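You operate a simulated robot arm through the tools that you are given. There is no shell and no other tool. Be economical: measure what you need, move in short steps, check, and stop when the job is done.

Carry out the task below with a simulated robot arm. There is one attempt and no reset: what you move stays moved.

JOB
Put things in order on the glue end of the long bench. At the end: the yellow tape measure stands on top of the orange levelling block; the white filler tin stands where the white wax can stood; the cream glue bottle stands where the yellow tape measure stood; the white wax can stands where the cream glue bottle stood; whatever was shut is shut again. Leave all else as you found it, and nothing knocked over.
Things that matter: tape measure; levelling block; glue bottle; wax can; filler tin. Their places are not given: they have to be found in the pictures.

Only the result counts: the job must be done as asked and must still hold three seconds after the hand-in. Knocking over, shifting, dropping, spilling or breaking anything else fails it.

ROBOT AND FRAMES
A 6-joint arm with a two-finger parallel gripper, fixed in place. Base frame: the origin is at the foot of the arm, x ahead of it, y to its left, z up; the work surface is at about z = 0.9. Readings come in m, rad, newtons and seconds.
With the tool pointing down near the work surface it reaches from about 0.24 to 0.64 m from the base axis. Its first joint turns from -1.152 to 1.152 rad. Payload 2.7 kg.
The tool frame sits at the grasp point between the pads (the TCP): z along the fingers, y along the line on which they close. The tips reach 0.023 m beyond it. Largest opening 0.094 m; finger width 0.038, thickness 0.01; the body of the gripper, 0.054 by 0.096 m, starts 0.039 m behind the TCP.
Orientation is told as [roll, pitch, yaw] about the base's x, y, z axes, in that order, counted from this pose: with the fingers straight down and closing along the base's y, the tool's x points along the base's -x, its y along +y and its z along -z.

CONTROLS
- The arm moves only by the tool nudge_tool. Its argument "deltas" is a list of rows, each a list of 7 numbers: the turn, a rotation vector about the tool's x, y, z in rad, then the shift along the tool's x, y, z in m, then the opening, from 0 (shut) to 1 (fully open). In form: [[ax, ay, az, tx, ty, tz, grip], ...]. A call has 1 to 10 rows; each row is the pose to reach, as a shift and turn from the pose commanded when the call began, along the tool's axes at that moment. Each row takes 0.2 s and may step no farther than 0.05 m and 0.15 rad from the row before; otherwise, or with a gripper value out of range, the whole call is refused. A pose out of reach is approached as far as the arm can. The call stops where the force on the tool passes 40 N (or 10 N more than at its start, if that is more) or the arm is blocked; 0.2 s more then pass. The fingers move at their own pace (about 0.045 m/s each) and stop on an object; they squeeze with about 36 N. The grip force told is the motor's: it shows also when the fingers shut on nothing. Time passes only in rows, and 0.2 s behind the last, so rows that repeat a pose let the fingers close. The reply holds the time, the measured pose of the TCP, the force on the tool along the base axes, the opening and the grip force, in the units named above and with some noise, and new pictures: "show" is both (left out), scene, wrist or none.
- Cameras (640 x 400 px; columns grow to the right, rows downward): "scene" is fixed at [0.079, -0.4312, 1.4173]; the picture's right is [0.85, -0.53, 0.00], its down [-0.26, -0.42, -0.87] and it looks along [0.46, 0.74, -0.50] (base axes); focal length 354 px, centre (320, 200). "wrist" rides on the gripper at [-0.039, 0, -0.044] in the tool frame; the picture's right is [0.00, -1.00, 0.00], its down [0.97, 0.00, -0.24] and it looks along [0.24, 0.00, 0.97] (tool axes); focal length 218 px, centre (320, 200).
- point_at(camera, pixels): for up to 12 pixels [column, row] of the newest picture of that camera ("zoom" is the newest enlarged one), the place [x, y, z] in the base frame of the surface seen there, good to about 0.002 m, but the place of the scene camera against the robot may be out by one fixed shift of up to 0.018 m in any direction. The clock stands still meanwhile.
- close_up(camera, box): a new picture of the part [left, top, right, bottom] of that camera's present view, enlarged. The clock stands still meanwhile.
- hand_in(): hands the job in; it is judged then, once.

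Keep the steps short. Do not move on a guess: measure, check each grasp and each placing, and mend mistakes. In all there are 80 turns and 120 pictures (those below and enlarged ones count). Leave the gripper open and the arm clear of the work at the hand-in unless told otherwise, and finish with a single line.

The tools are called after "Request:" by a JSON object that holds its "name" and its "arguments". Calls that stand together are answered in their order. nudge_tool: Moves the arm, as the interface text tells. Its arguments: {"type":"object","properties":{"deltas":{"type":"array"},"show":{"type":"string","enum":["both","scene","wrist","none"]}},"required":["deltas"]} The other tools are called the same way: point_at (camera, pixels) gives the place of the surface under pixels of a picture; close_up (camera, box) takes an enlarged picture of a part of a camera's view; hand_in () hands the job in.

At the start:

```text
time: 0.0
tcp_pos: [0.3675, 0.0446, 1.1491]
tool_rot: [0.0, 0.0, -0.001]
force: [-0.2, 0.6, 0.1]
grip_width: 0.0941
finger_force: 0.1
```

scene: 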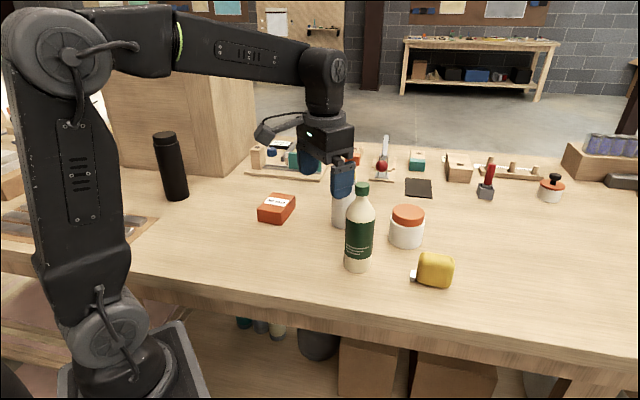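
wrist: 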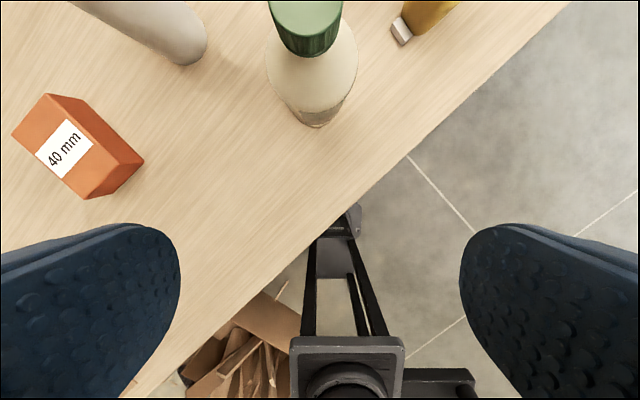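

I see an orange block near (277,208), a bottle at (360,230), a jar with an orange lid at (407,226), a yellow tape at (435,270) and a pale cylinder at (342,208). I'll enlarge the area to read the labels.

Request:
{"name": "close_up", "arguments": {"camera": "scene", "box": [240, 130, 480, 300]}}

Request:
{"name": "close_up", "arguments": {"camera": "scene", "box": [440, 120, 640, 245]}}

```text
2.35 times, centred on (360, 215) of scene
```

zoom: 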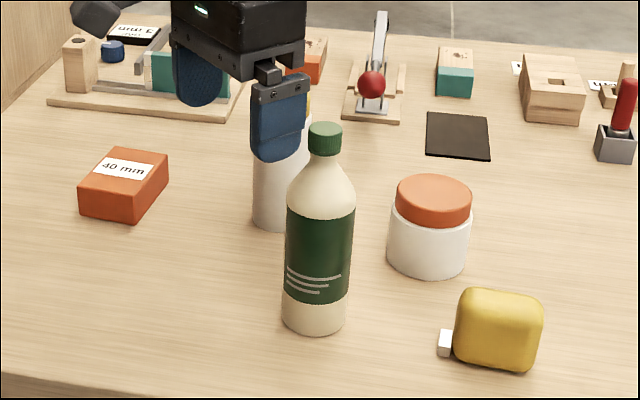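

```text
3.20 times, centred on (540, 182) of scene
```

zoom: 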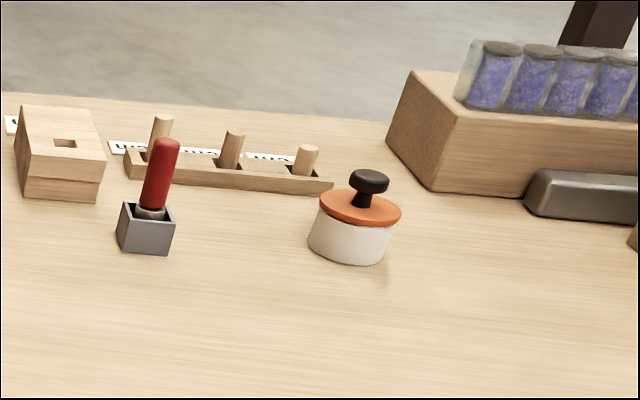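

A white cylinder is partly hidden behind the gripper. I'll raise the arm to see it.

Request:
{"name": "nudge_tool", "arguments": {"deltas": [[0, 0, 0, 0.03, 0, -0.03, 1], [0, 0, 0, 0.06, 0, -0.06, 1], [0, 0, 0, 0.08, 0, -0.1, 1], [0, 0, 0, 0.08, 0, -0.14, 1]]}}

```text
time: 1.0
tcp_pos: [0.2875, 0.044, 1.2895]
tool_rot: [-0.001, 0.002, 0.0]
force: [0.7, -0.1, -0.4]
grip_width: 0.0939
finger_force: 0.0
```

scene: 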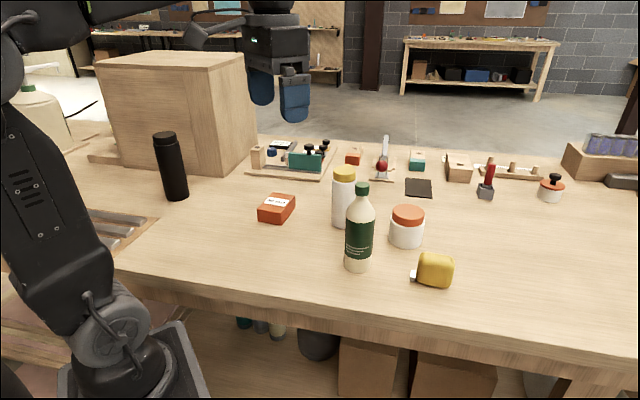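
wrist: 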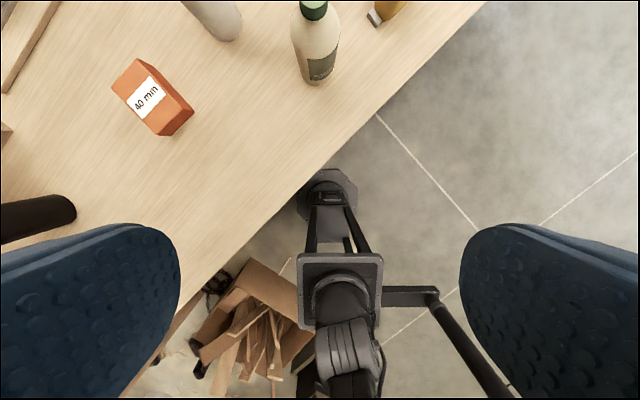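

Now a white cylinder with a yellow cap shows at (343,197). I'll enlarge all the candidates.

Request:
{"name": "close_up", "arguments": {"camera": "scene", "box": [315, 155, 435, 230]}}

Request:
{"name": "close_up", "arguments": {"camera": "scene", "box": [380, 190, 460, 290]}}

Request:
{"name": "close_up", "arguments": {"camera": "scene", "box": [0, 40, 340, 250]}}

```text
5.33 times, centred on (375, 192) of scene
```

zoom: 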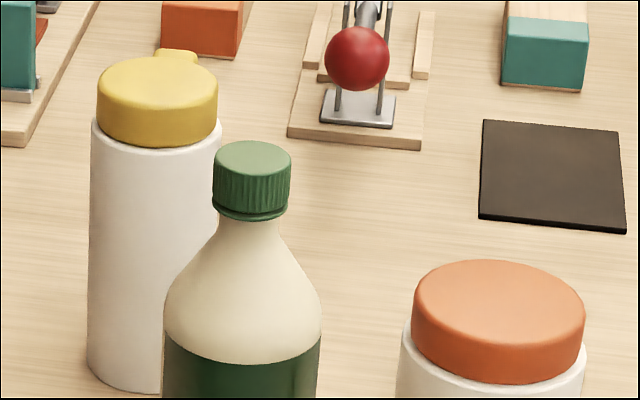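

```text
4.00 times, centred on (420, 240) of scene
```

zoom: 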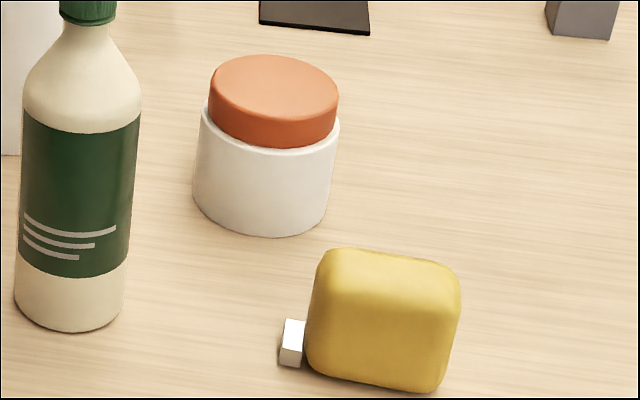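

```text
1.88 times, centred on (170, 145) of scene
```

zoom: 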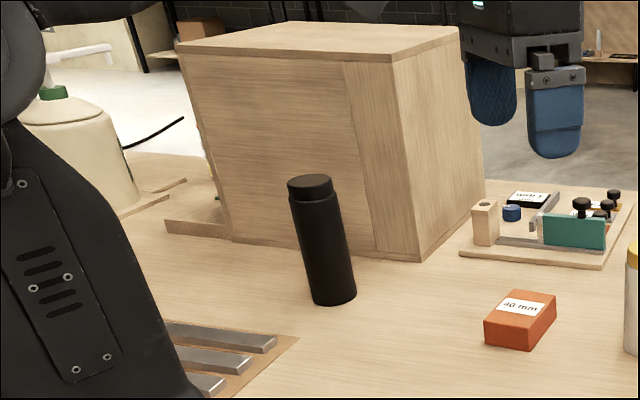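

There is also a wooden cabinet on the left with a panel that may slide. I'll measure the key points.

Request:
{"name": "point_at", "arguments": {"camera": "scene", "pixels": [[277, 201], [344, 173], [342, 226], [362, 187], [357, 270], [407, 212], [405, 245], [436, 260], [433, 285], [551, 188], [551, 200], [413, 277]]}}

Request:
{"name": "point_at", "arguments": {"camera": "scene", "pixels": [[105, 69], [210, 68], [116, 160], [222, 176], [185, 100], [215, 100], [240, 100], [165, 137], [176, 198], [100, 158], [200, 170], [255, 150]]}}

Request:
{"name": "close_up", "arguments": {"camera": "scene", "box": [85, 40, 265, 190]}}

```text
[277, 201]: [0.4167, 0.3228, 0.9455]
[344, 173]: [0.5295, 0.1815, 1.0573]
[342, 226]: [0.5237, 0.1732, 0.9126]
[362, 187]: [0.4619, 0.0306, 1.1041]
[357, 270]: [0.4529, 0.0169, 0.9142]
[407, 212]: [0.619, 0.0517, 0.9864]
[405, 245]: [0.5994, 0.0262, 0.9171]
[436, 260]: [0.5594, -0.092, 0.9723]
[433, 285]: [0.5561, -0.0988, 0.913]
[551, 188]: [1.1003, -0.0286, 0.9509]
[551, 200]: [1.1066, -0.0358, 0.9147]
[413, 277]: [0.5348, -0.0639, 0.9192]
```

```text
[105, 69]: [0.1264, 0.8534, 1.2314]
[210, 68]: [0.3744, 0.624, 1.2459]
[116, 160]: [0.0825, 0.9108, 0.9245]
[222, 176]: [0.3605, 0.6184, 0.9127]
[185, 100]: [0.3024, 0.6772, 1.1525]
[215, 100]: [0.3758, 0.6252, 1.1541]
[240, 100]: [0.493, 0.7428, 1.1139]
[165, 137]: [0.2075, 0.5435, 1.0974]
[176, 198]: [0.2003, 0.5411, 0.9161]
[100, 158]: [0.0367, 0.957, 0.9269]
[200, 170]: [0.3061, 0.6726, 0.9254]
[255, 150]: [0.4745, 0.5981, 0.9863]
```

```text
2.67 times, centred on (175, 115) of scene
```

zoom: 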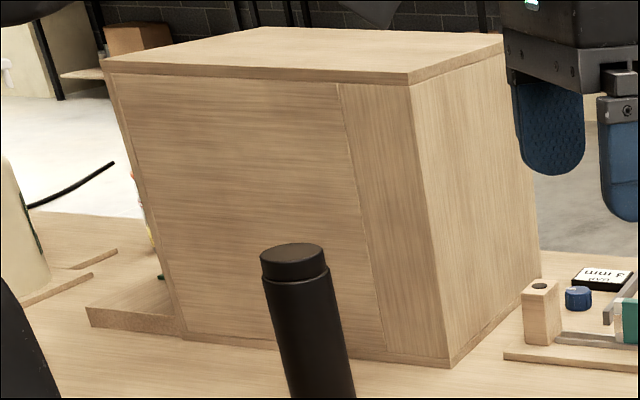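

Before deciding which white vessel is the can and which the tin, I'll tilt the wrist camera forward for a second view (and of the cabinet later).

Request:
{"name": "nudge_tool", "arguments": {"deltas": [[0, -0.14, 0, -0.02, 0.02, 0, 1], [0, -0.28, 0, -0.04, 0.04, 0, 1], [0, -0.42, 0, -0.06, 0.06, 0, 1], [0, -0.56, 0, -0.08, 0.06, 0, 1], [0, -0.7, 0, -0.08, 0.06, 0, 1]]}}

```text
time: 2.2
tcp_pos: [0.3681, 0.1057, 1.2886]
tool_rot: [0.003, -0.704, 0.0]
force: [0.0, -0.6, -0.3]
grip_width: 0.094
finger_force: 0.0
```

scene: 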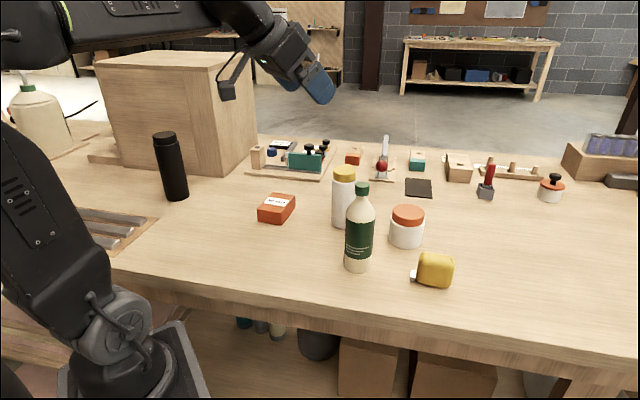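
wrist: 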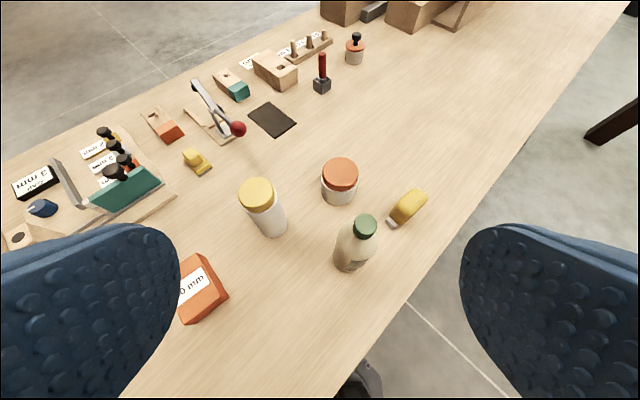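

A small yellow thing at wrist (197,161) was hidden before. I'll enlarge it and the white vessels.

Request:
{"name": "close_up", "arguments": {"camera": "wrist", "box": [160, 120, 280, 195]}}

Request:
{"name": "close_up", "arguments": {"camera": "wrist", "box": [220, 150, 440, 290]}}

Request:
{"name": "point_at", "arguments": {"camera": "wrist", "pixels": [[197, 161], [257, 193], [340, 172], [365, 226], [411, 202], [192, 292], [392, 222], [337, 197]]}}

```text
5.33 times, centred on (220, 158) of wrist
```

zoom: 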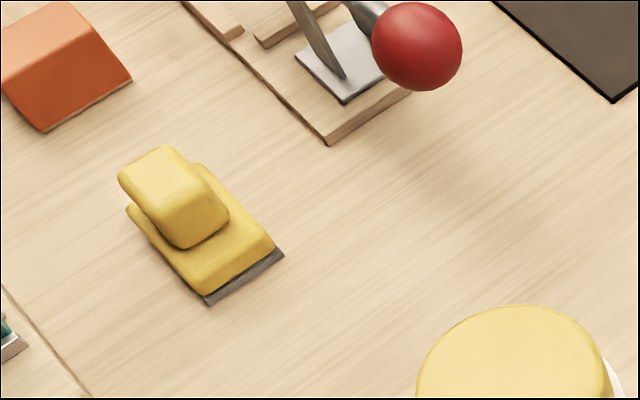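

```text
2.86 times, centred on (330, 220) of wrist
```

zoom: 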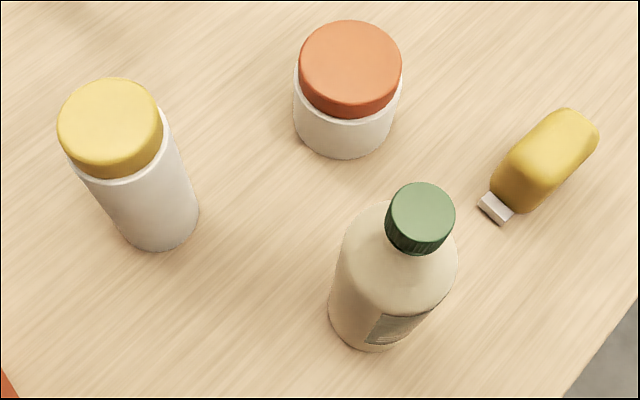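

```text
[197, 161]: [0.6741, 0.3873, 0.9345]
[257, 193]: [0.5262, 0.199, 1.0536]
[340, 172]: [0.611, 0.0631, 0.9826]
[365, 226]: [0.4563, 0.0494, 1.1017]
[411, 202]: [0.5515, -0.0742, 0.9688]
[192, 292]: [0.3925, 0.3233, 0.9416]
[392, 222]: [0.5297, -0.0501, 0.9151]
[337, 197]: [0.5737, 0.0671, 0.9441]
```

No labels are visible from here, so I'll view the vessels from the left side (camera looking towards -y).

Request:
{"name": "nudge_tool", "arguments": {"deltas": [[0.09, 0, 0.107, -0.0023, 0.03, 0.0019, 1], [0.18, 0, 0.214, -0.0046, 0.06, 0.0038, 1], [0.27, 0, 0.321, -0.0069, 0.09, 0.0057, 1], [0.36, 0, 0.428, -0.0092, 0.12, 0.0076, 1], [0.45, 0, 0.535, -0.0115, 0.15, 0.0095, 1], [0.54, 0, 0.642, -0.0138, 0.18, 0.0114, 1], [0.63, 0, 0.749, -0.0161, 0.21, 0.0133, 1], [0.72, 0, 0.856, -0.0184, 0.24, 0.0152, 1], [0.81, 0, 0.963, -0.0207, 0.27, 0.0171, 1], [0.9, 0, 1.07, -0.023, 0.3, 0.019, 1]]}}

```text
time: 4.4
tcp_pos: [0.3511, 0.3051, 1.2033]
tool_rot: [0.004, -0.698, -1.402]
force: [0.3, 0.1, -0.9]
grip_width: 0.0939
finger_force: 0.0
out of reach, approached as far as the arm can: row 8, 9, 10
```

scene: 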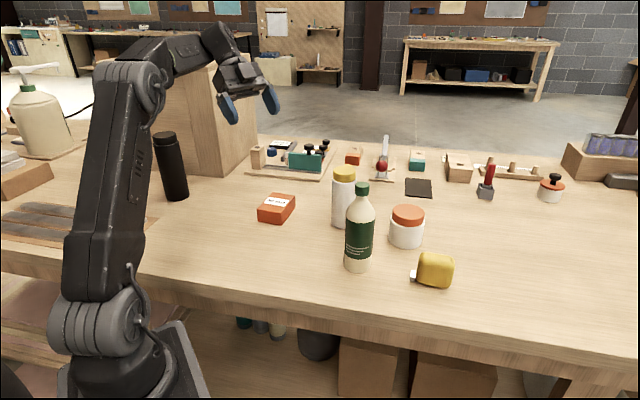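
wrist: 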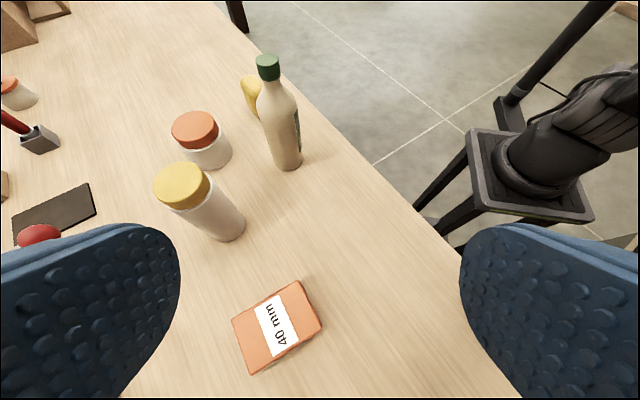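

Still no labels from this side. I'll swing back to look forward, then look at the far side and the cabinet.

Request:
{"name": "nudge_tool", "arguments": {"deltas": [[-0.09, 0, -0.107, -0.021, 0.0015, 0.0071, 1], [-0.18, 0, -0.214, -0.042, 0.003, 0.0142, 1], [-0.27, 0, -0.321, -0.063, 0.0045, 0.0213, 1], [-0.36, 0, -0.428, -0.084, 0.006, 0.0284, 1], [-0.45, 0, -0.535, -0.105, 0.0075, 0.0355, 1], [-0.54, 0, -0.642, -0.125, 0.009, 0.0426, 1], [-0.63, 0, -0.749, -0.146, 0.0105, 0.05, 1], [-0.72, 0, -0.856, -0.167, 0.012, 0.057, 1], [-0.81, 0, -0.963, -0.188, 0.0135, 0.064, 1], [-0.9, 0, -1.07, -0.209, 0.015, 0.071, 1]], "show": "none"}}

```text
time: 6.6
tcp_pos: [0.3995, 0.1021, 1.2834]
tool_rot: [0.001, -0.7, 0.001]
force: [0.4, 0.6, -0.3]
grip_width: 0.0941
finger_force: 0.0
```

Orientation is back to forward. Now I'll turn to the left to look at the cabinet.

Request:
{"name": "nudge_tool", "arguments": {"deltas": [[-0.0885, 0, -0.105, 0.019, 0.0125, -0.016, 1], [-0.177, 0, -0.21, 0.038, 0.025, -0.032, 1], [-0.2655, 0, -0.315, 0.057, 0.0375, -0.048, 1], [-0.354, 0, -0.42, 0.076, 0.05, -0.064, 1], [-0.4425, 0, -0.525, 0.095, 0.0625, -0.08, 1], [-0.531, 0, -0.63, 0.114, 0.075, -0.097, 1], [-0.6195, 0, -0.735, 0.133, 0.0875, -0.113, 1], [-0.708, 0, -0.84, 0.153, 0.1, -0.129, 1]]}}

```text
time: 8.4
tcp_pos: [0.2001, 0.2034, 1.2823]
tool_rot: [0.0, -0.701, 1.101]
force: [0.2, -0.2, 0.3]
grip_width: 0.0943
finger_force: 0.0
```

scene: 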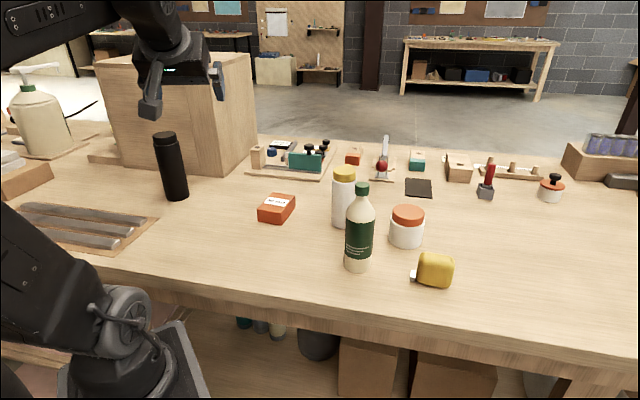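
wrist: 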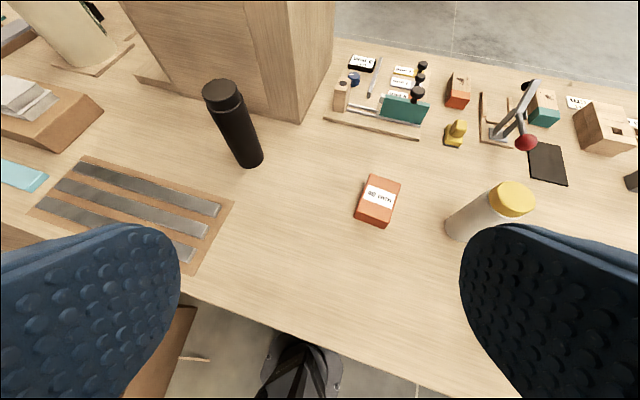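

The cabinet is beyond reach and nothing hides near it. I'll swing back and inspect the far sides of the two white vessels.

Request:
{"name": "nudge_tool", "arguments": {"deltas": [[0.0885, 0, 0.105, 0, -0.028, 0, 1], [0.177, 0, 0.21, 0, -0.056, 0, 1], [0.2655, 0, 0.315, 0, -0.084, 0, 1], [0.354, 0, 0.42, 0, -0.112, 0, 1], [0.4425, 0, 0.525, 0, -0.14, 0, 1], [0.531, 0, 0.63, 0, -0.168, 0, 1], [0.6195, 0, 0.735, 0, -0.196, 0, 1], [0.708, 0, 0.84, 0, -0.2236, 0, 1]], "show": "none"}}

Request:
{"name": "nudge_tool", "arguments": {"deltas": [[0, 0.14, 0, -0.02, 0, 0.013, 1], [0, 0.28, 0, -0.04, 0, 0.026, 1], [0, 0.42, 0, -0.06, 0, 0.039, 1], [0, 0.56, 0, -0.08, 0, 0.052, 1], [0, 0.7, 0, -0.1, 0, 0.065, 1], [0, 0.84, 0, -0.12, 0, 0.08, 1], [0, 0.98, 0, -0.14, 0, 0.1, 1], [0, 1.12, 0, -0.16, 0, 0.12, 1]]}}

```text
time: 10.2
tcp_pos: [0.3993, 0.0997, 1.2826]
tool_rot: [-0.001, -0.7, -0.003]
force: [-0.6, -0.5, 0.4]
grip_width: 0.094
finger_force: 0.0
```

```text
time: 12.0
tcp_pos: [0.4594, 0.072, 1.1831]
tool_rot: [0.0, 0.373, -0.001]
force: [0.2, -0.3, -0.3]
grip_width: 0.094
finger_force: 0.1
out of reach, approached as far as the arm can: row 5, 6, 7, 8
```

scene: 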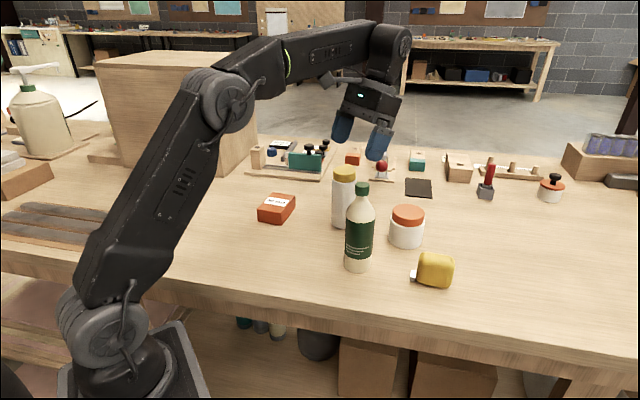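
wrist: 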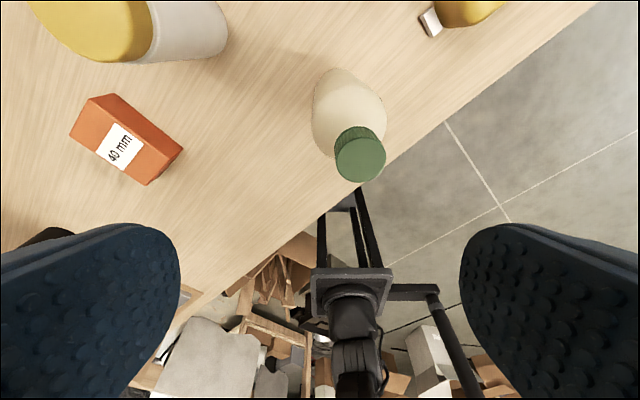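

No labels on any side: the tall white cylinder is the "can" and the squat white vessel with a lid is the "tin". Everything else is out of reach. I'll now level the tool and go above the tape to measure.

Request:
{"name": "nudge_tool", "arguments": {"deltas": [[0, -0.125, 0, -0.009, -0.039, -0.025, 1], [0, -0.25, 0, -0.018, -0.078, -0.05, 1], [0, -0.373, 0, -0.028, -0.117, -0.0684, 1], [0, -0.373, 0, -0.0377, -0.155, -0.0684, 1]]}}

```text
time: 13.0
tcp_pos: [0.5202, -0.0812, 1.2325]
tool_rot: [0.0, 0.044, 0.0]
force: [1.0, 0.2, 0.1]
grip_width: 0.0938
finger_force: 0.0
out of reach, approached as far as the arm can: row 1
```

scene: 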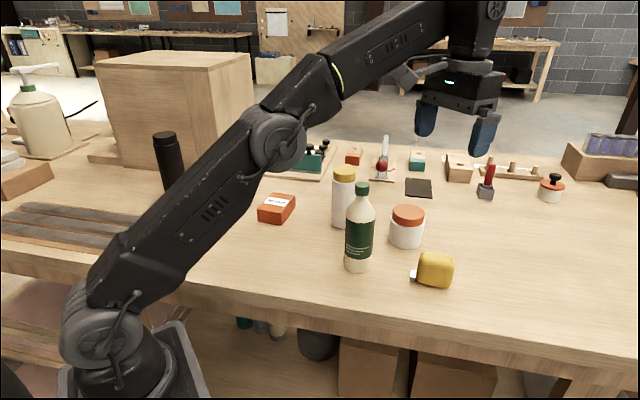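
wrist: 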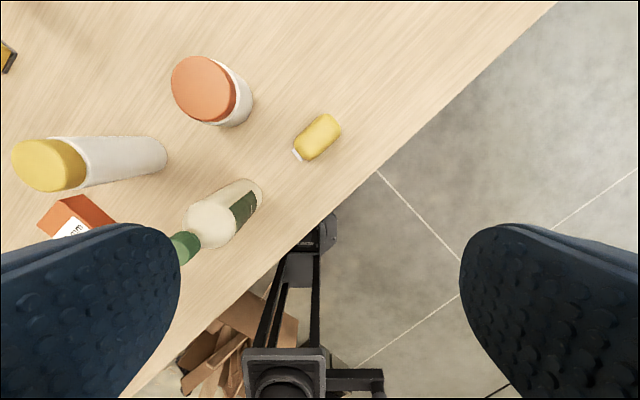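

All pieces are in view. I'll enlarge and measure.

Request:
{"name": "close_up", "arguments": {"camera": "wrist", "box": [270, 95, 366, 175]}}

Request:
{"name": "point_at", "arguments": {"camera": "wrist", "pixels": [[322, 137], [310, 132], [330, 145], [325, 120], [308, 155], [297, 153], [203, 88], [172, 88], [235, 92], [340, 180], [400, 60], [240, 122]]}}

Request:
{"name": "point_at", "arguments": {"camera": "wrist", "pixels": [[50, 165], [14, 157], [86, 170], [166, 155], [186, 247], [261, 190], [235, 180], [85, 205], [55, 220], [212, 222]]}}

```text
5.00 times, centred on (318, 135) of wrist
```

zoom: 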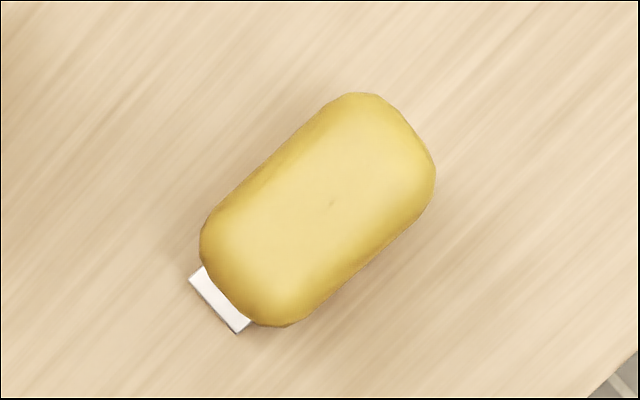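

```text
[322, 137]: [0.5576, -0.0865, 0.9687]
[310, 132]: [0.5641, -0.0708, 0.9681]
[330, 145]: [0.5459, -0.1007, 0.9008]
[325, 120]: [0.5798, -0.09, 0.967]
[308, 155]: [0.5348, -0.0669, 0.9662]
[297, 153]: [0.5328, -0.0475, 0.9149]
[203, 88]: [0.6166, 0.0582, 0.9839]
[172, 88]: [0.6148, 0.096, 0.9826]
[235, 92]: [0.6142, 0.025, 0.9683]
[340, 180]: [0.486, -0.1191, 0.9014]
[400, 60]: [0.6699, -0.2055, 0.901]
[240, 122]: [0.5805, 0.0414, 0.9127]
```

```text
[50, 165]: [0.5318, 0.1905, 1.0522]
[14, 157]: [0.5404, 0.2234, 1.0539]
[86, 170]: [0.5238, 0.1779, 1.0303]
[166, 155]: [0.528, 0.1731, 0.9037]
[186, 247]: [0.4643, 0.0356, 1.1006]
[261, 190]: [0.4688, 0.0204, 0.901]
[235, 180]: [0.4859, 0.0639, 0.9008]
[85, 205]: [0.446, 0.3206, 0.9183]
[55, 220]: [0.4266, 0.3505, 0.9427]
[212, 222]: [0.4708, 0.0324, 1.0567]
```

Table height is z≈0.901 and the tape's top is 0.968. I'll get the tape's outline more exactly, using the wrist view's fresh enlargement.

Request:
{"name": "close_up", "arguments": {"camera": "wrist", "box": [270, 95, 366, 175]}}

Request:
{"name": "point_at", "arguments": {"camera": "zoom", "pixels": [[275, 165], [362, 250], [315, 125], [400, 215], [235, 205], [322, 292], [402, 128], [234, 290], [197, 275], [240, 325], [318, 208], [285, 240]]}}

```text
5.00 times, centred on (318, 135) of wrist
```

zoom: 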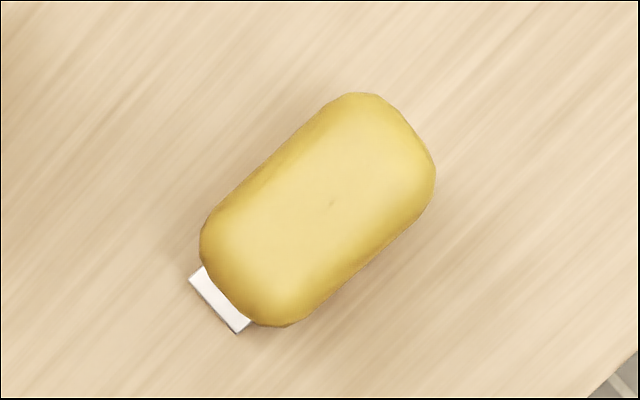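

```text
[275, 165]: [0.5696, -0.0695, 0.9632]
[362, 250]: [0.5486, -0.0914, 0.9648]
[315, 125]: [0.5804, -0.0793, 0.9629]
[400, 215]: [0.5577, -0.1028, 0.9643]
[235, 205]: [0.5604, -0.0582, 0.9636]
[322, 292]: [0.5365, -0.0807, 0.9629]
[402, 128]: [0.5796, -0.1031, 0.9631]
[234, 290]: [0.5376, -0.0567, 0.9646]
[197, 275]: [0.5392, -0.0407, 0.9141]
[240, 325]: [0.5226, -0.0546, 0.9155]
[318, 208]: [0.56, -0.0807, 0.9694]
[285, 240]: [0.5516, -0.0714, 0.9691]
```

The tape's body centre is about (0.559, -0.080), its long axis about -46° and it is ~0.034 thick. I'll turn the tool -0.81 rad and drop to z≈1.10 above it.

Request:
{"name": "nudge_tool", "arguments": {"deltas": [[0, -0.044, 0.13, -0.01, 0, 0.02, 0.7], [0, -0.044, 0.27, -0.02, 0, 0.045, 0.7], [0, -0.044, 0.41, -0.03, 0, 0.07, 0.7], [0, -0.044, 0.55, -0.04, 0.001, 0.1, 0.7], [0, -0.044, 0.69, -0.0443, 0.0013, 0.128, 0.7], [0, -0.044, 0.808, -0.0443, 0.0013, 0.128, 0.7]]}}

```text
time: 14.4
tcp_pos: [0.5589, -0.0798, 1.1021]
tool_rot: [-0.017, -0.008, -0.81]
force: [0.2, -0.5, -0.1]
grip_width: 0.0659
finger_force: 0.0
```

scene: 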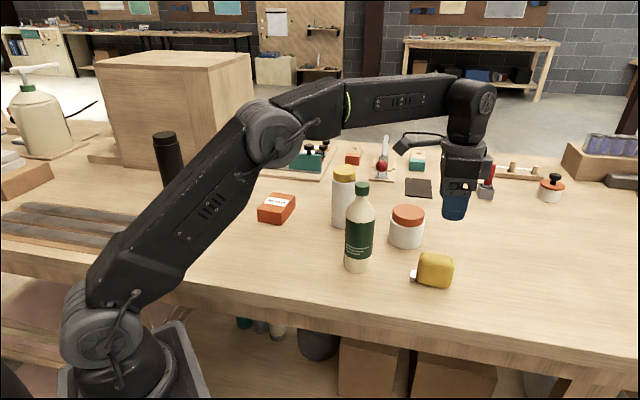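
wrist: 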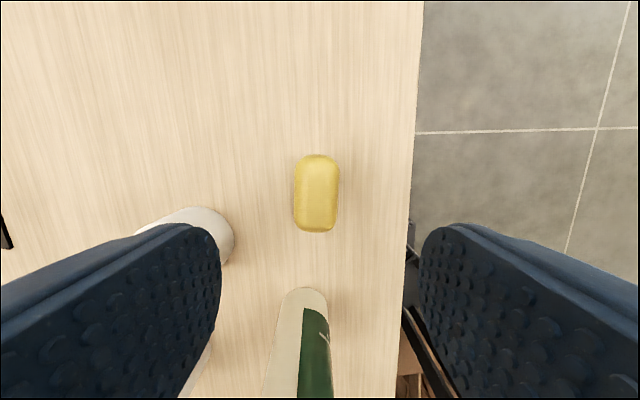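

The fingers straddle the tape squarely (centre near (317,193)). I'll correct the slight tilt and descend to z≈0.939.

Request:
{"name": "nudge_tool", "arguments": {"deltas": [[-0.017, 0.008, 0, 0, 0, 0.04, 0.7], [-0.017, 0.008, 0, 0, 0, 0.08, 0.7], [-0.017, 0.008, 0, 0, 0, 0.12, 0.7], [-0.017, 0.008, 0, 0, 0, 0.145, 0.7], [-0.017, 0.008, 0, 0, 0, 0.163, 0.7]]}}

```text
time: 15.6
tcp_pos: [0.5587, -0.0857, 0.9406]
tool_rot: [0.0, 0.002, -0.808]
force: [-0.2, 0.0, 0.3]
grip_width: 0.0656
finger_force: 0.1
```

scene: 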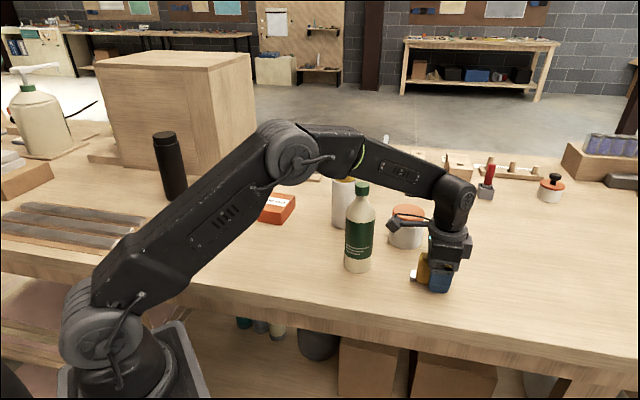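
wrist: 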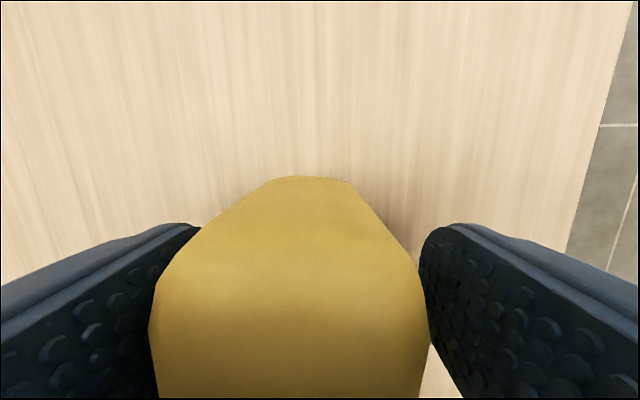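

The TCP slid ~4 mm off along the closing line (tape centre at column ~288). I'll shift back and close.

Request:
{"name": "nudge_tool", "arguments": {"deltas": [[0, 0, 0, 0.004, 0.0042, 0.001, 0.7], [0, 0, 0, 0.004, 0.0042, 0.001, 0.7], [0, 0, 0, 0.004, 0.0042, 0.001, 0.2], [0, 0, 0, 0.004, 0.0042, 0.001, 0.2], [0, 0, 0, 0.004, 0.0042, 0.001, 0.2], [0, 0, 0, 0.004, 0.0042, 0.001, 0.0], [0, 0, 0, 0.004, 0.0042, 0.001, 0.0]], "show": "wrist"}}

```text
time: 17.2
tcp_pos: [0.5592, -0.0789, 0.938]
tool_rot: [0.001, 0.002, -0.808]
force: [0.2, 0.2, -0.1]
grip_width: 0.0397
finger_force: 35.9
```

wrist: 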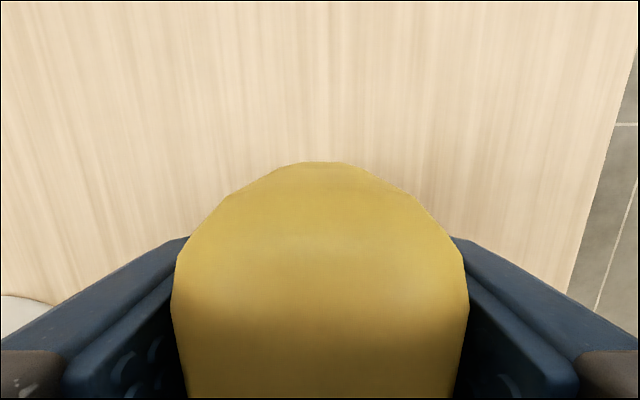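

The grip holds (0.0397 m, 36 N). I'll lift straight up to z≈1.19.

Request:
{"name": "nudge_tool", "arguments": {"deltas": [[0, 0, 0, 0, 0, -0.02, 0], [0, 0, 0, 0, 0, -0.06, 0], [0, 0, 0, 0, 0, -0.11, 0], [0, 0, 0, 0, 0, -0.16, 0], [0, 0, 0, 0, 0, -0.21, 0], [0, 0, 0, 0, 0, -0.26, 0]]}}

```text
time: 18.6
tcp_pos: [0.5552, -0.0785, 1.1952]
tool_rot: [-0.002, 0.006, -0.808]
force: [0.9, -0.4, -4.7]
grip_width: 0.0397
finger_force: 36.0
out of reach, approached as far as the arm can: row 6
```

scene: 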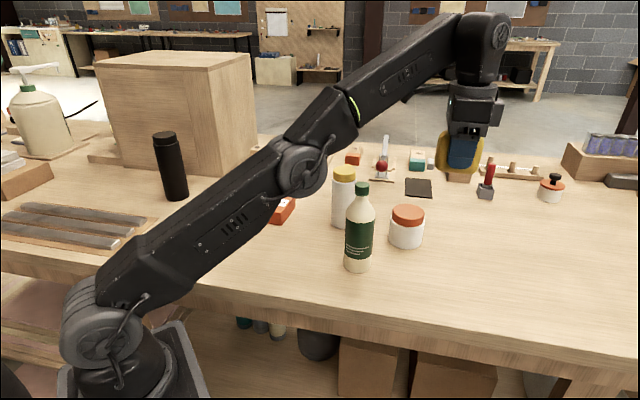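
wrist: 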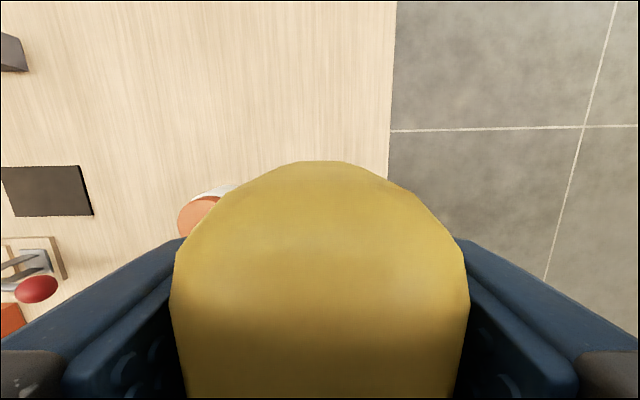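

Now I'll carry it at this height towards the block, turning back to yaw 0.

Request:
{"name": "nudge_tool", "arguments": {"deltas": [[0, 0, -0.09, 0.047, 0.0119, 0, 0], [0, 0, -0.18, 0.094, 0.0237, 0, 0], [0, 0, -0.27, 0.141, 0.0356, 0, 0], [0, 0, -0.36, 0.188, 0.0475, 0, 0], [0, 0, -0.45, 0.235, 0.0593, 0, 0], [0, 0, -0.54, 0.282, 0.0712, 0, 0], [0, 0, -0.63, 0.329, 0.0831, 0, 0], [0, 0, -0.72, 0.376, 0.0949, 0, 0], [0, 0, -0.808, 0.423, 0.1068, 0, 0]]}}

```text
time: 20.6
tcp_pos: [0.3368, 0.3015, 1.1961]
tool_rot: [0.003, 0.001, 0.002]
force: [-1.2, 0.2, -2.9]
grip_width: 0.0397
finger_force: 36.5
```

scene: 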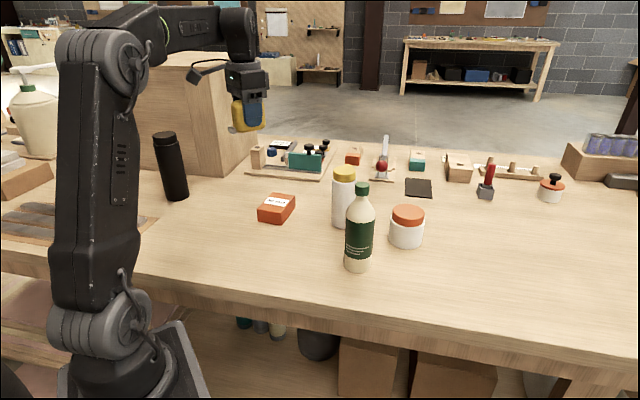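
wrist: 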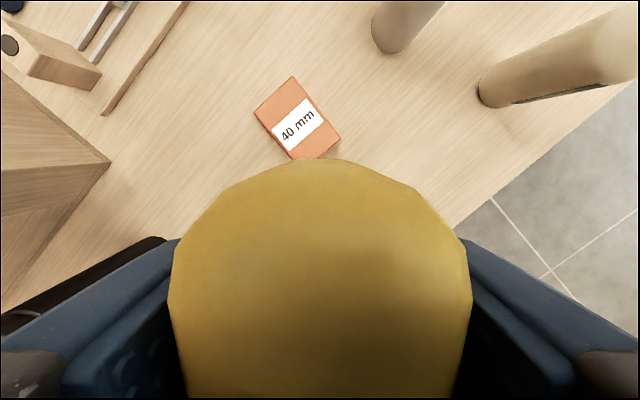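

The block is partly hidden; I'll back off 0.05 m to see all of it.

Request:
{"name": "nudge_tool", "arguments": {"deltas": [[0, 0, 0, 0.03, 0, 0, 0], [0, 0, 0, 0.06, 0, 0, 0]], "show": "wrist"}}

Request:
{"name": "close_up", "arguments": {"camera": "wrist", "box": [240, 20, 368, 100]}}

```text
time: 21.2
tcp_pos: [0.2791, 0.3017, 1.1951]
tool_rot: [-0.001, 0.001, 0.0]
force: [-0.8, 0.6, -2.5]
grip_width: 0.0398
finger_force: 35.9
```

wrist: 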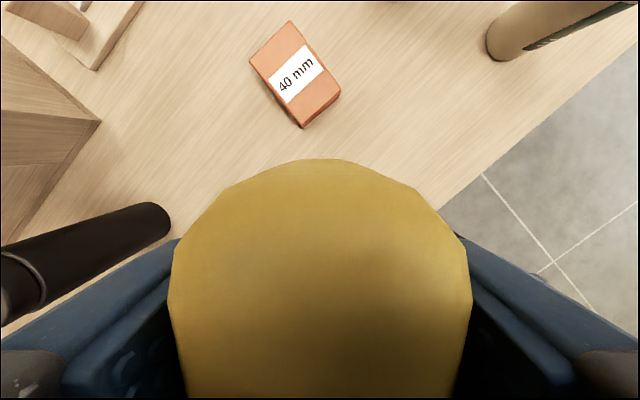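

```text
5.00 times, centred on (304, 60) of wrist
```

zoom: 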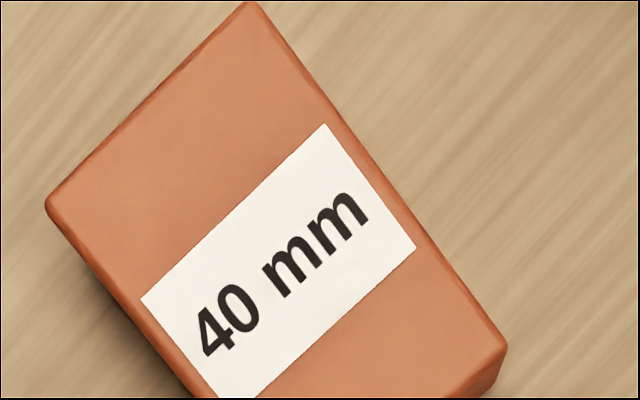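

Now I'll measure the top corners of the block (in full wrist pixels: near (290,22), (251,60), (339,92), (302,124)).

Request:
{"name": "point_at", "arguments": {"camera": "wrist", "pixels": [[290, 23], [252, 60], [338, 90], [301, 122], [271, 42], [315, 57], [277, 92], [319, 106], [295, 73]]}}

Request:
{"name": "close_up", "arguments": {"camera": "wrist", "box": [232, 10, 360, 134]}}

```text
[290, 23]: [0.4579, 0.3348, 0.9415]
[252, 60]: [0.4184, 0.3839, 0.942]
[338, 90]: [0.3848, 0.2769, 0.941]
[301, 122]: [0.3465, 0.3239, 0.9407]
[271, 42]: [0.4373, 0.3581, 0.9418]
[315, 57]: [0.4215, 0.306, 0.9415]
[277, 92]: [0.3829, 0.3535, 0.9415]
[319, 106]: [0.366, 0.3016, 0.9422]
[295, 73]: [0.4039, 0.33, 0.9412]
```

```text
3.23 times, centred on (296, 72) of wrist
```

zoom: 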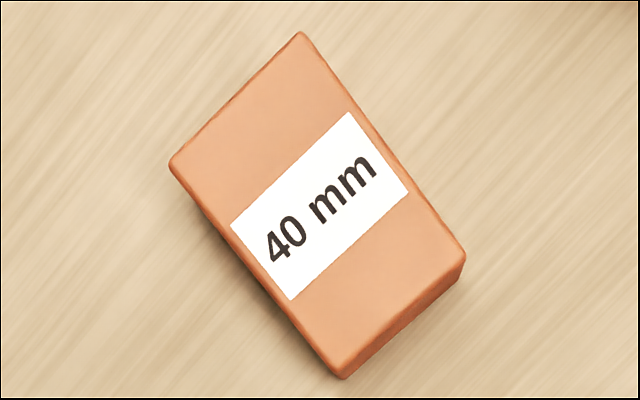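

The block's top centre is (0.402, 0.330), z=0.9415, with its long axis at 39°. I'll turn to yaw 0.682, centre above it and lower to z≈1.00.

Request:
{"name": "nudge_tool", "arguments": {"deltas": [[0, 0, -0.137, -0.0245, 0.0056, 0, 0], [0, 0, -0.273, -0.049, 0.0113, 0, 0], [0, 0, -0.41, -0.0737, 0.0169, 0, 0], [0, 0, -0.546, -0.0982, 0.0226, 0, 0], [0, 0, -0.682, -0.1228, 0.0282, 0, 0], [0, 0, -0.682, -0.1228, 0.0282, 0.05, 0], [0, 0, -0.682, -0.1228, 0.0282, 0.1, 0], [0, 0, -0.682, -0.1228, 0.0282, 0.15, 0], [0, 0, -0.682, -0.1228, 0.0282, 0.195, 0]]}}

```text
time: 23.2
tcp_pos: [0.4006, 0.329, 1.0005]
tool_rot: [0.003, -0.001, 0.682]
force: [1.1, 0.3, -1.8]
grip_width: 0.04
finger_force: 36.0
```

scene: 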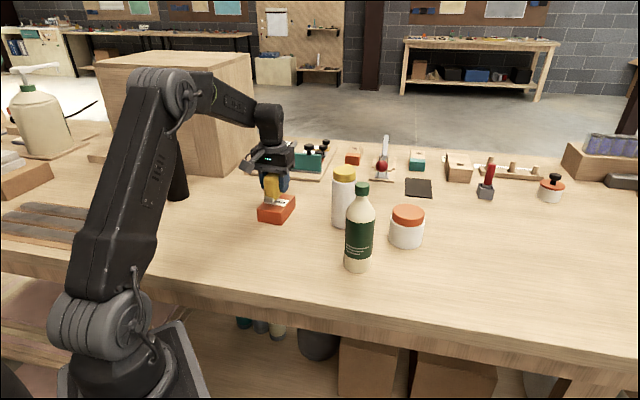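
wrist: 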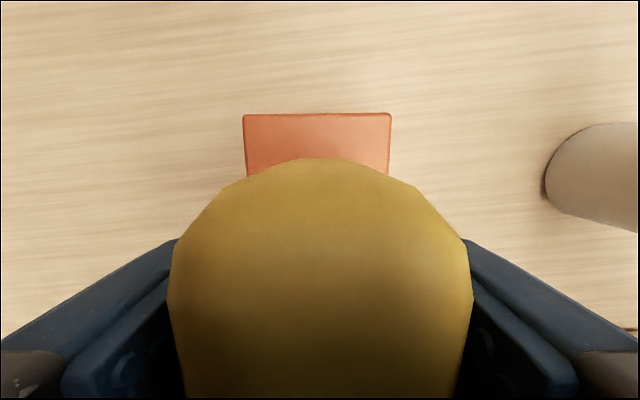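

Aligned with the block (edges 243–391, level). I'll lower about 0.021 m gently.

Request:
{"name": "nudge_tool", "arguments": {"deltas": [[0, 0, 0, 0, 0, 0.008, 0], [0, 0, 0, 0, 0, 0.015, 0], [0, 0, 0, 0, 0, 0.019, 0], [0, 0, 0, 0, 0, 0.0215, 0]], "show": "wrist"}}

Request:
{"name": "close_up", "arguments": {"camera": "scene", "box": [230, 120, 340, 240]}}

```text
time: 24.2
tcp_pos: [0.4, 0.3287, 0.979]
tool_rot: [0.002, 0.0, 0.68]
force: [-0.2, 0.3, -1.7]
grip_width: 0.0398
finger_force: 36.2
```

wrist: 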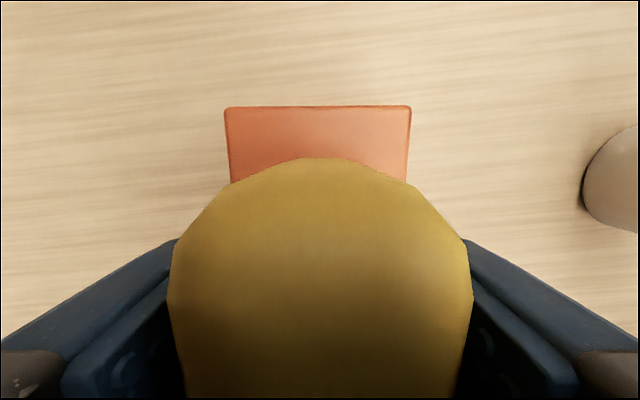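

```text
3.33 times, centred on (285, 180) of scene
```

zoom: 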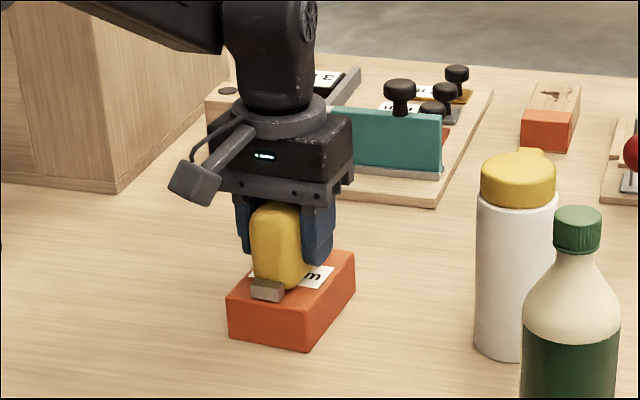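

Almost touching; I'll lower in 1 mm steps until the force changes.

Request:
{"name": "nudge_tool", "arguments": {"deltas": [[0, 0, 0, 0, 0, 0.001, 0], [0, 0, 0, 0, 0, 0.002, 0]], "show": "none"}}

```text
time: 24.8
tcp_pos: [0.4004, 0.3305, 0.9798]
tool_rot: [0.002, -0.002, 0.683]
force: [-2.6, -1.5, 7.6]
grip_width: 0.0396
finger_force: 35.9
```

Contact: the force rose to +7.6 N. I'll open the fingers, wait, and then rise.

Request:
{"name": "nudge_tool", "arguments": {"deltas": [[0, 0, 0, 0, 0, -0.001, 0.5], [0, 0, 0, 0, 0, -0.001, 0.7], [0, 0, 0, 0, 0, -0.001, 0.8], [0, 0, 0, 0, 0, -0.001, 0.8]], "show": "wrist"}}

Request:
{"name": "nudge_tool", "arguments": {"deltas": [[0, 0, 0, 0, 0, -0.03, 0.8], [0, 0, 0, 0, 0, -0.07, 0.9], [0, 0, 0, 0, 0, -0.12, 1], [0, 0, 0, 0, 0, -0.17, 1], [0, 0, 0, 0, 0, -0.22, 1]]}}

```text
time: 25.8
tcp_pos: [0.4011, 0.3288, 0.9787]
tool_rot: [0.002, 0.0, 0.683]
force: [0.2, 0.5, -0.3]
grip_width: 0.0752
finger_force: 0.0
```

wrist: 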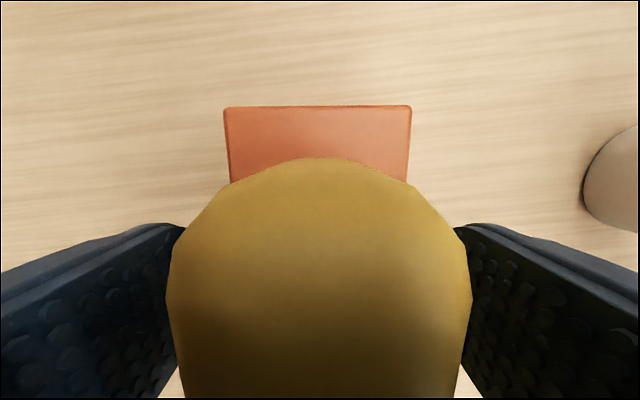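

```text
time: 27.0
tcp_pos: [0.3995, 0.3284, 1.1984]
tool_rot: [0.002, 0.001, 0.682]
force: [0.2, -0.6, -0.2]
grip_width: 0.094
finger_force: 0.1
```

scene: 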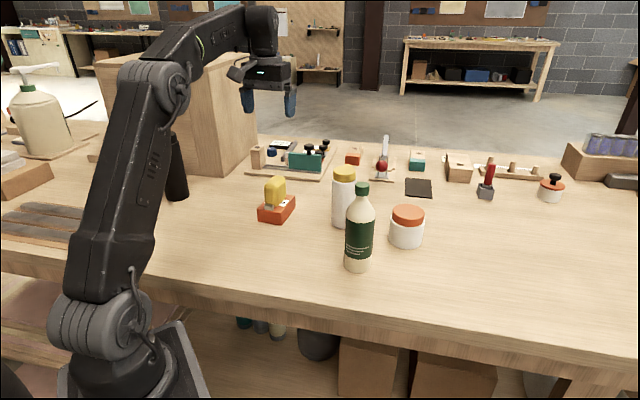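
wrist: 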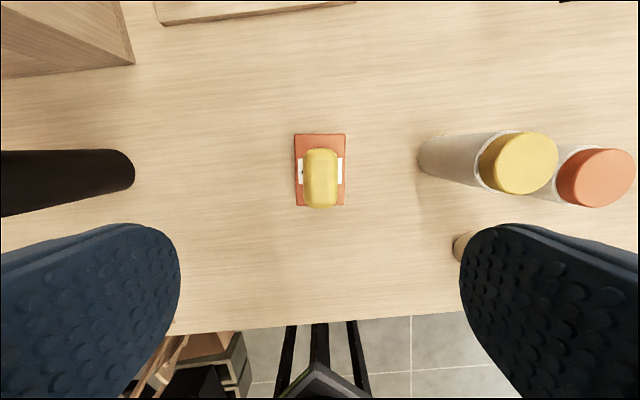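

The tape stands centred on the block. Next is the glue bottle: I'll move to just short of it with yaw 0, to measure its cap and base from above.

Request:
{"name": "nudge_tool", "arguments": {"deltas": [[0, 0, 0.097, 0.0248, -0.0329, 0, 1], [0, 0, 0.195, 0.0495, -0.0657, 0, 1], [0, 0, 0.292, 0.0743, -0.0986, 0, 1], [0, 0, 0.39, 0.099, -0.1315, 0, 1], [0, 0, 0.487, 0.1238, -0.1644, 0, 1], [0, 0, 0.585, 0.1485, -0.1972, 0, 1], [0, 0, 0.682, 0.1733, -0.2301, 0, 1]], "show": "wrist"}}

Request:
{"name": "close_up", "arguments": {"camera": "wrist", "box": [240, 60, 400, 160]}}

```text
time: 28.6
tcp_pos: [0.4127, 0.0419, 1.1979]
tool_rot: [0.002, 0.002, -0.002]
force: [0.2, 0.0, -0.5]
grip_width: 0.0941
finger_force: 0.0
```

wrist: 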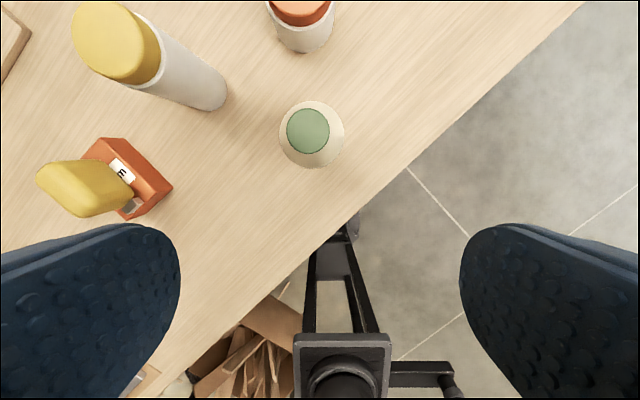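

```text
4.00 times, centred on (320, 110) of wrist
```

zoom: 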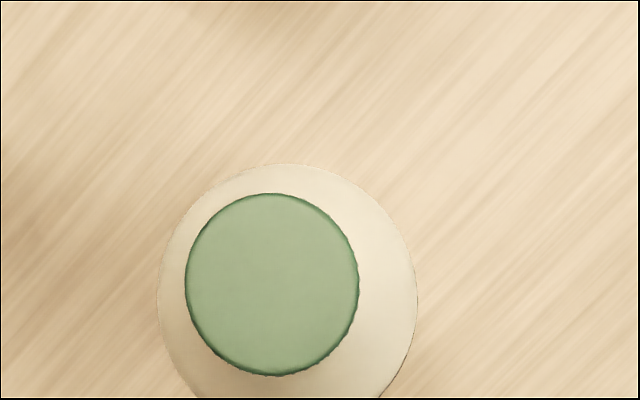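

Request:
{"name": "point_at", "arguments": {"camera": "zoom", "pixels": [[272, 284], [190, 284], [354, 284], [272, 198], [272, 368]]}}

Request:
{"name": "point_at", "arguments": {"camera": "wrist", "pixels": [[118, 43], [75, 43], [159, 43], [118, 5], [118, 80], [226, 92], [215, 108], [318, 165], [342, 130], [302, 50]]}}

```text
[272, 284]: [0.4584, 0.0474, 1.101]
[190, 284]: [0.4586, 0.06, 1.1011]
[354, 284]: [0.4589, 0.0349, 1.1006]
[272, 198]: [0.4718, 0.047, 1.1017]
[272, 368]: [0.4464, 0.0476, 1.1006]
```

```text
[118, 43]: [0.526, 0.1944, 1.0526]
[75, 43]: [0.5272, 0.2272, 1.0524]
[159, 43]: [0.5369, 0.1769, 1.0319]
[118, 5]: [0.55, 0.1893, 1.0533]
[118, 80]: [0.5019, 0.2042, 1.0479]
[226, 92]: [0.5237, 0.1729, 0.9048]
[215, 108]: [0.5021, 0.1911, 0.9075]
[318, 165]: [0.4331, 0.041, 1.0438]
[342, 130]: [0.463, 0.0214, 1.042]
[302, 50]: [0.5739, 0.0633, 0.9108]
```

Bottle cap: centre (0.459, 0.047), diameter ~0.026, top 1.101. I'll move above it and then lower so the pads hold the cap at z≈1.092.

Request:
{"name": "nudge_tool", "arguments": {"deltas": [[0, 0, 0, -0.0463, 0.0055, 0.01, 0.7], [0, 0, 0, -0.0463, 0.0055, 0.04, 0.7], [0, 0, 0, -0.0463, 0.0055, 0.06, 0.7], [0, 0, 0, -0.0463, 0.0055, 0.06, 0.7]], "show": "wrist"}}

```text
time: 29.6
tcp_pos: [0.4575, 0.047, 1.1375]
tool_rot: [0.0, 0.002, -0.001]
force: [0.4, 0.3, 0.5]
grip_width: 0.0657
finger_force: 0.1
```

wrist: 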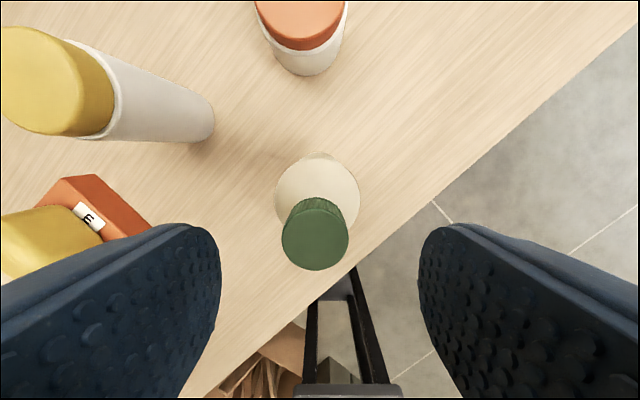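

Centred. I'll descend 0.045 m and close.

Request:
{"name": "nudge_tool", "arguments": {"deltas": [[0, 0, 0, -0.001, 0.0005, 0.02, 0.7], [0, 0, 0, -0.001, 0.0005, 0.036, 0.7], [0, 0, 0, -0.001, 0.0005, 0.046, 0.7], [0, 0, 0, -0.001, 0.0005, 0.046, 0.5], [0, 0, 0, -0.001, 0.0005, 0.046, 0.3], [0, 0, 0, -0.001, 0.0005, 0.046, 0.1], [0, 0, 0, -0.001, 0.0005, 0.046, 0], [0, 0, 0, -0.001, 0.0005, 0.046, 0]]}}

```text
time: 31.4
tcp_pos: [0.4588, 0.0476, 1.093]
tool_rot: [0.001, 0.003, 0.0]
force: [-0.2, -0.1, -0.3]
grip_width: 0.0269
finger_force: 36.0
```

scene: 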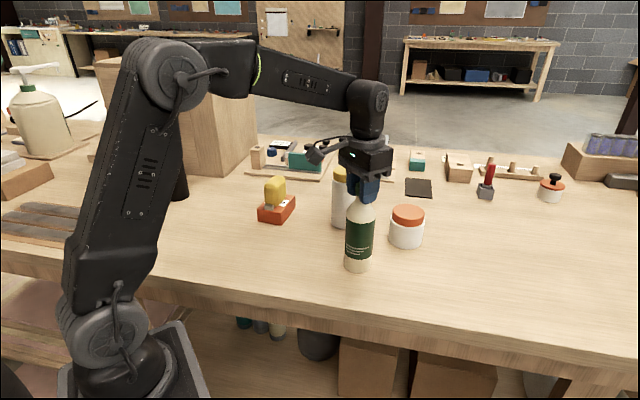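
wrist: 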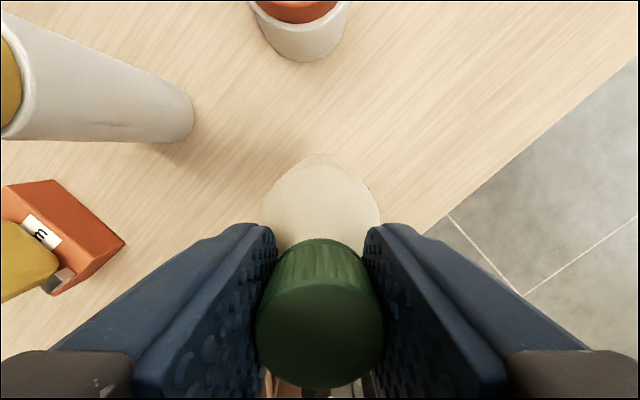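

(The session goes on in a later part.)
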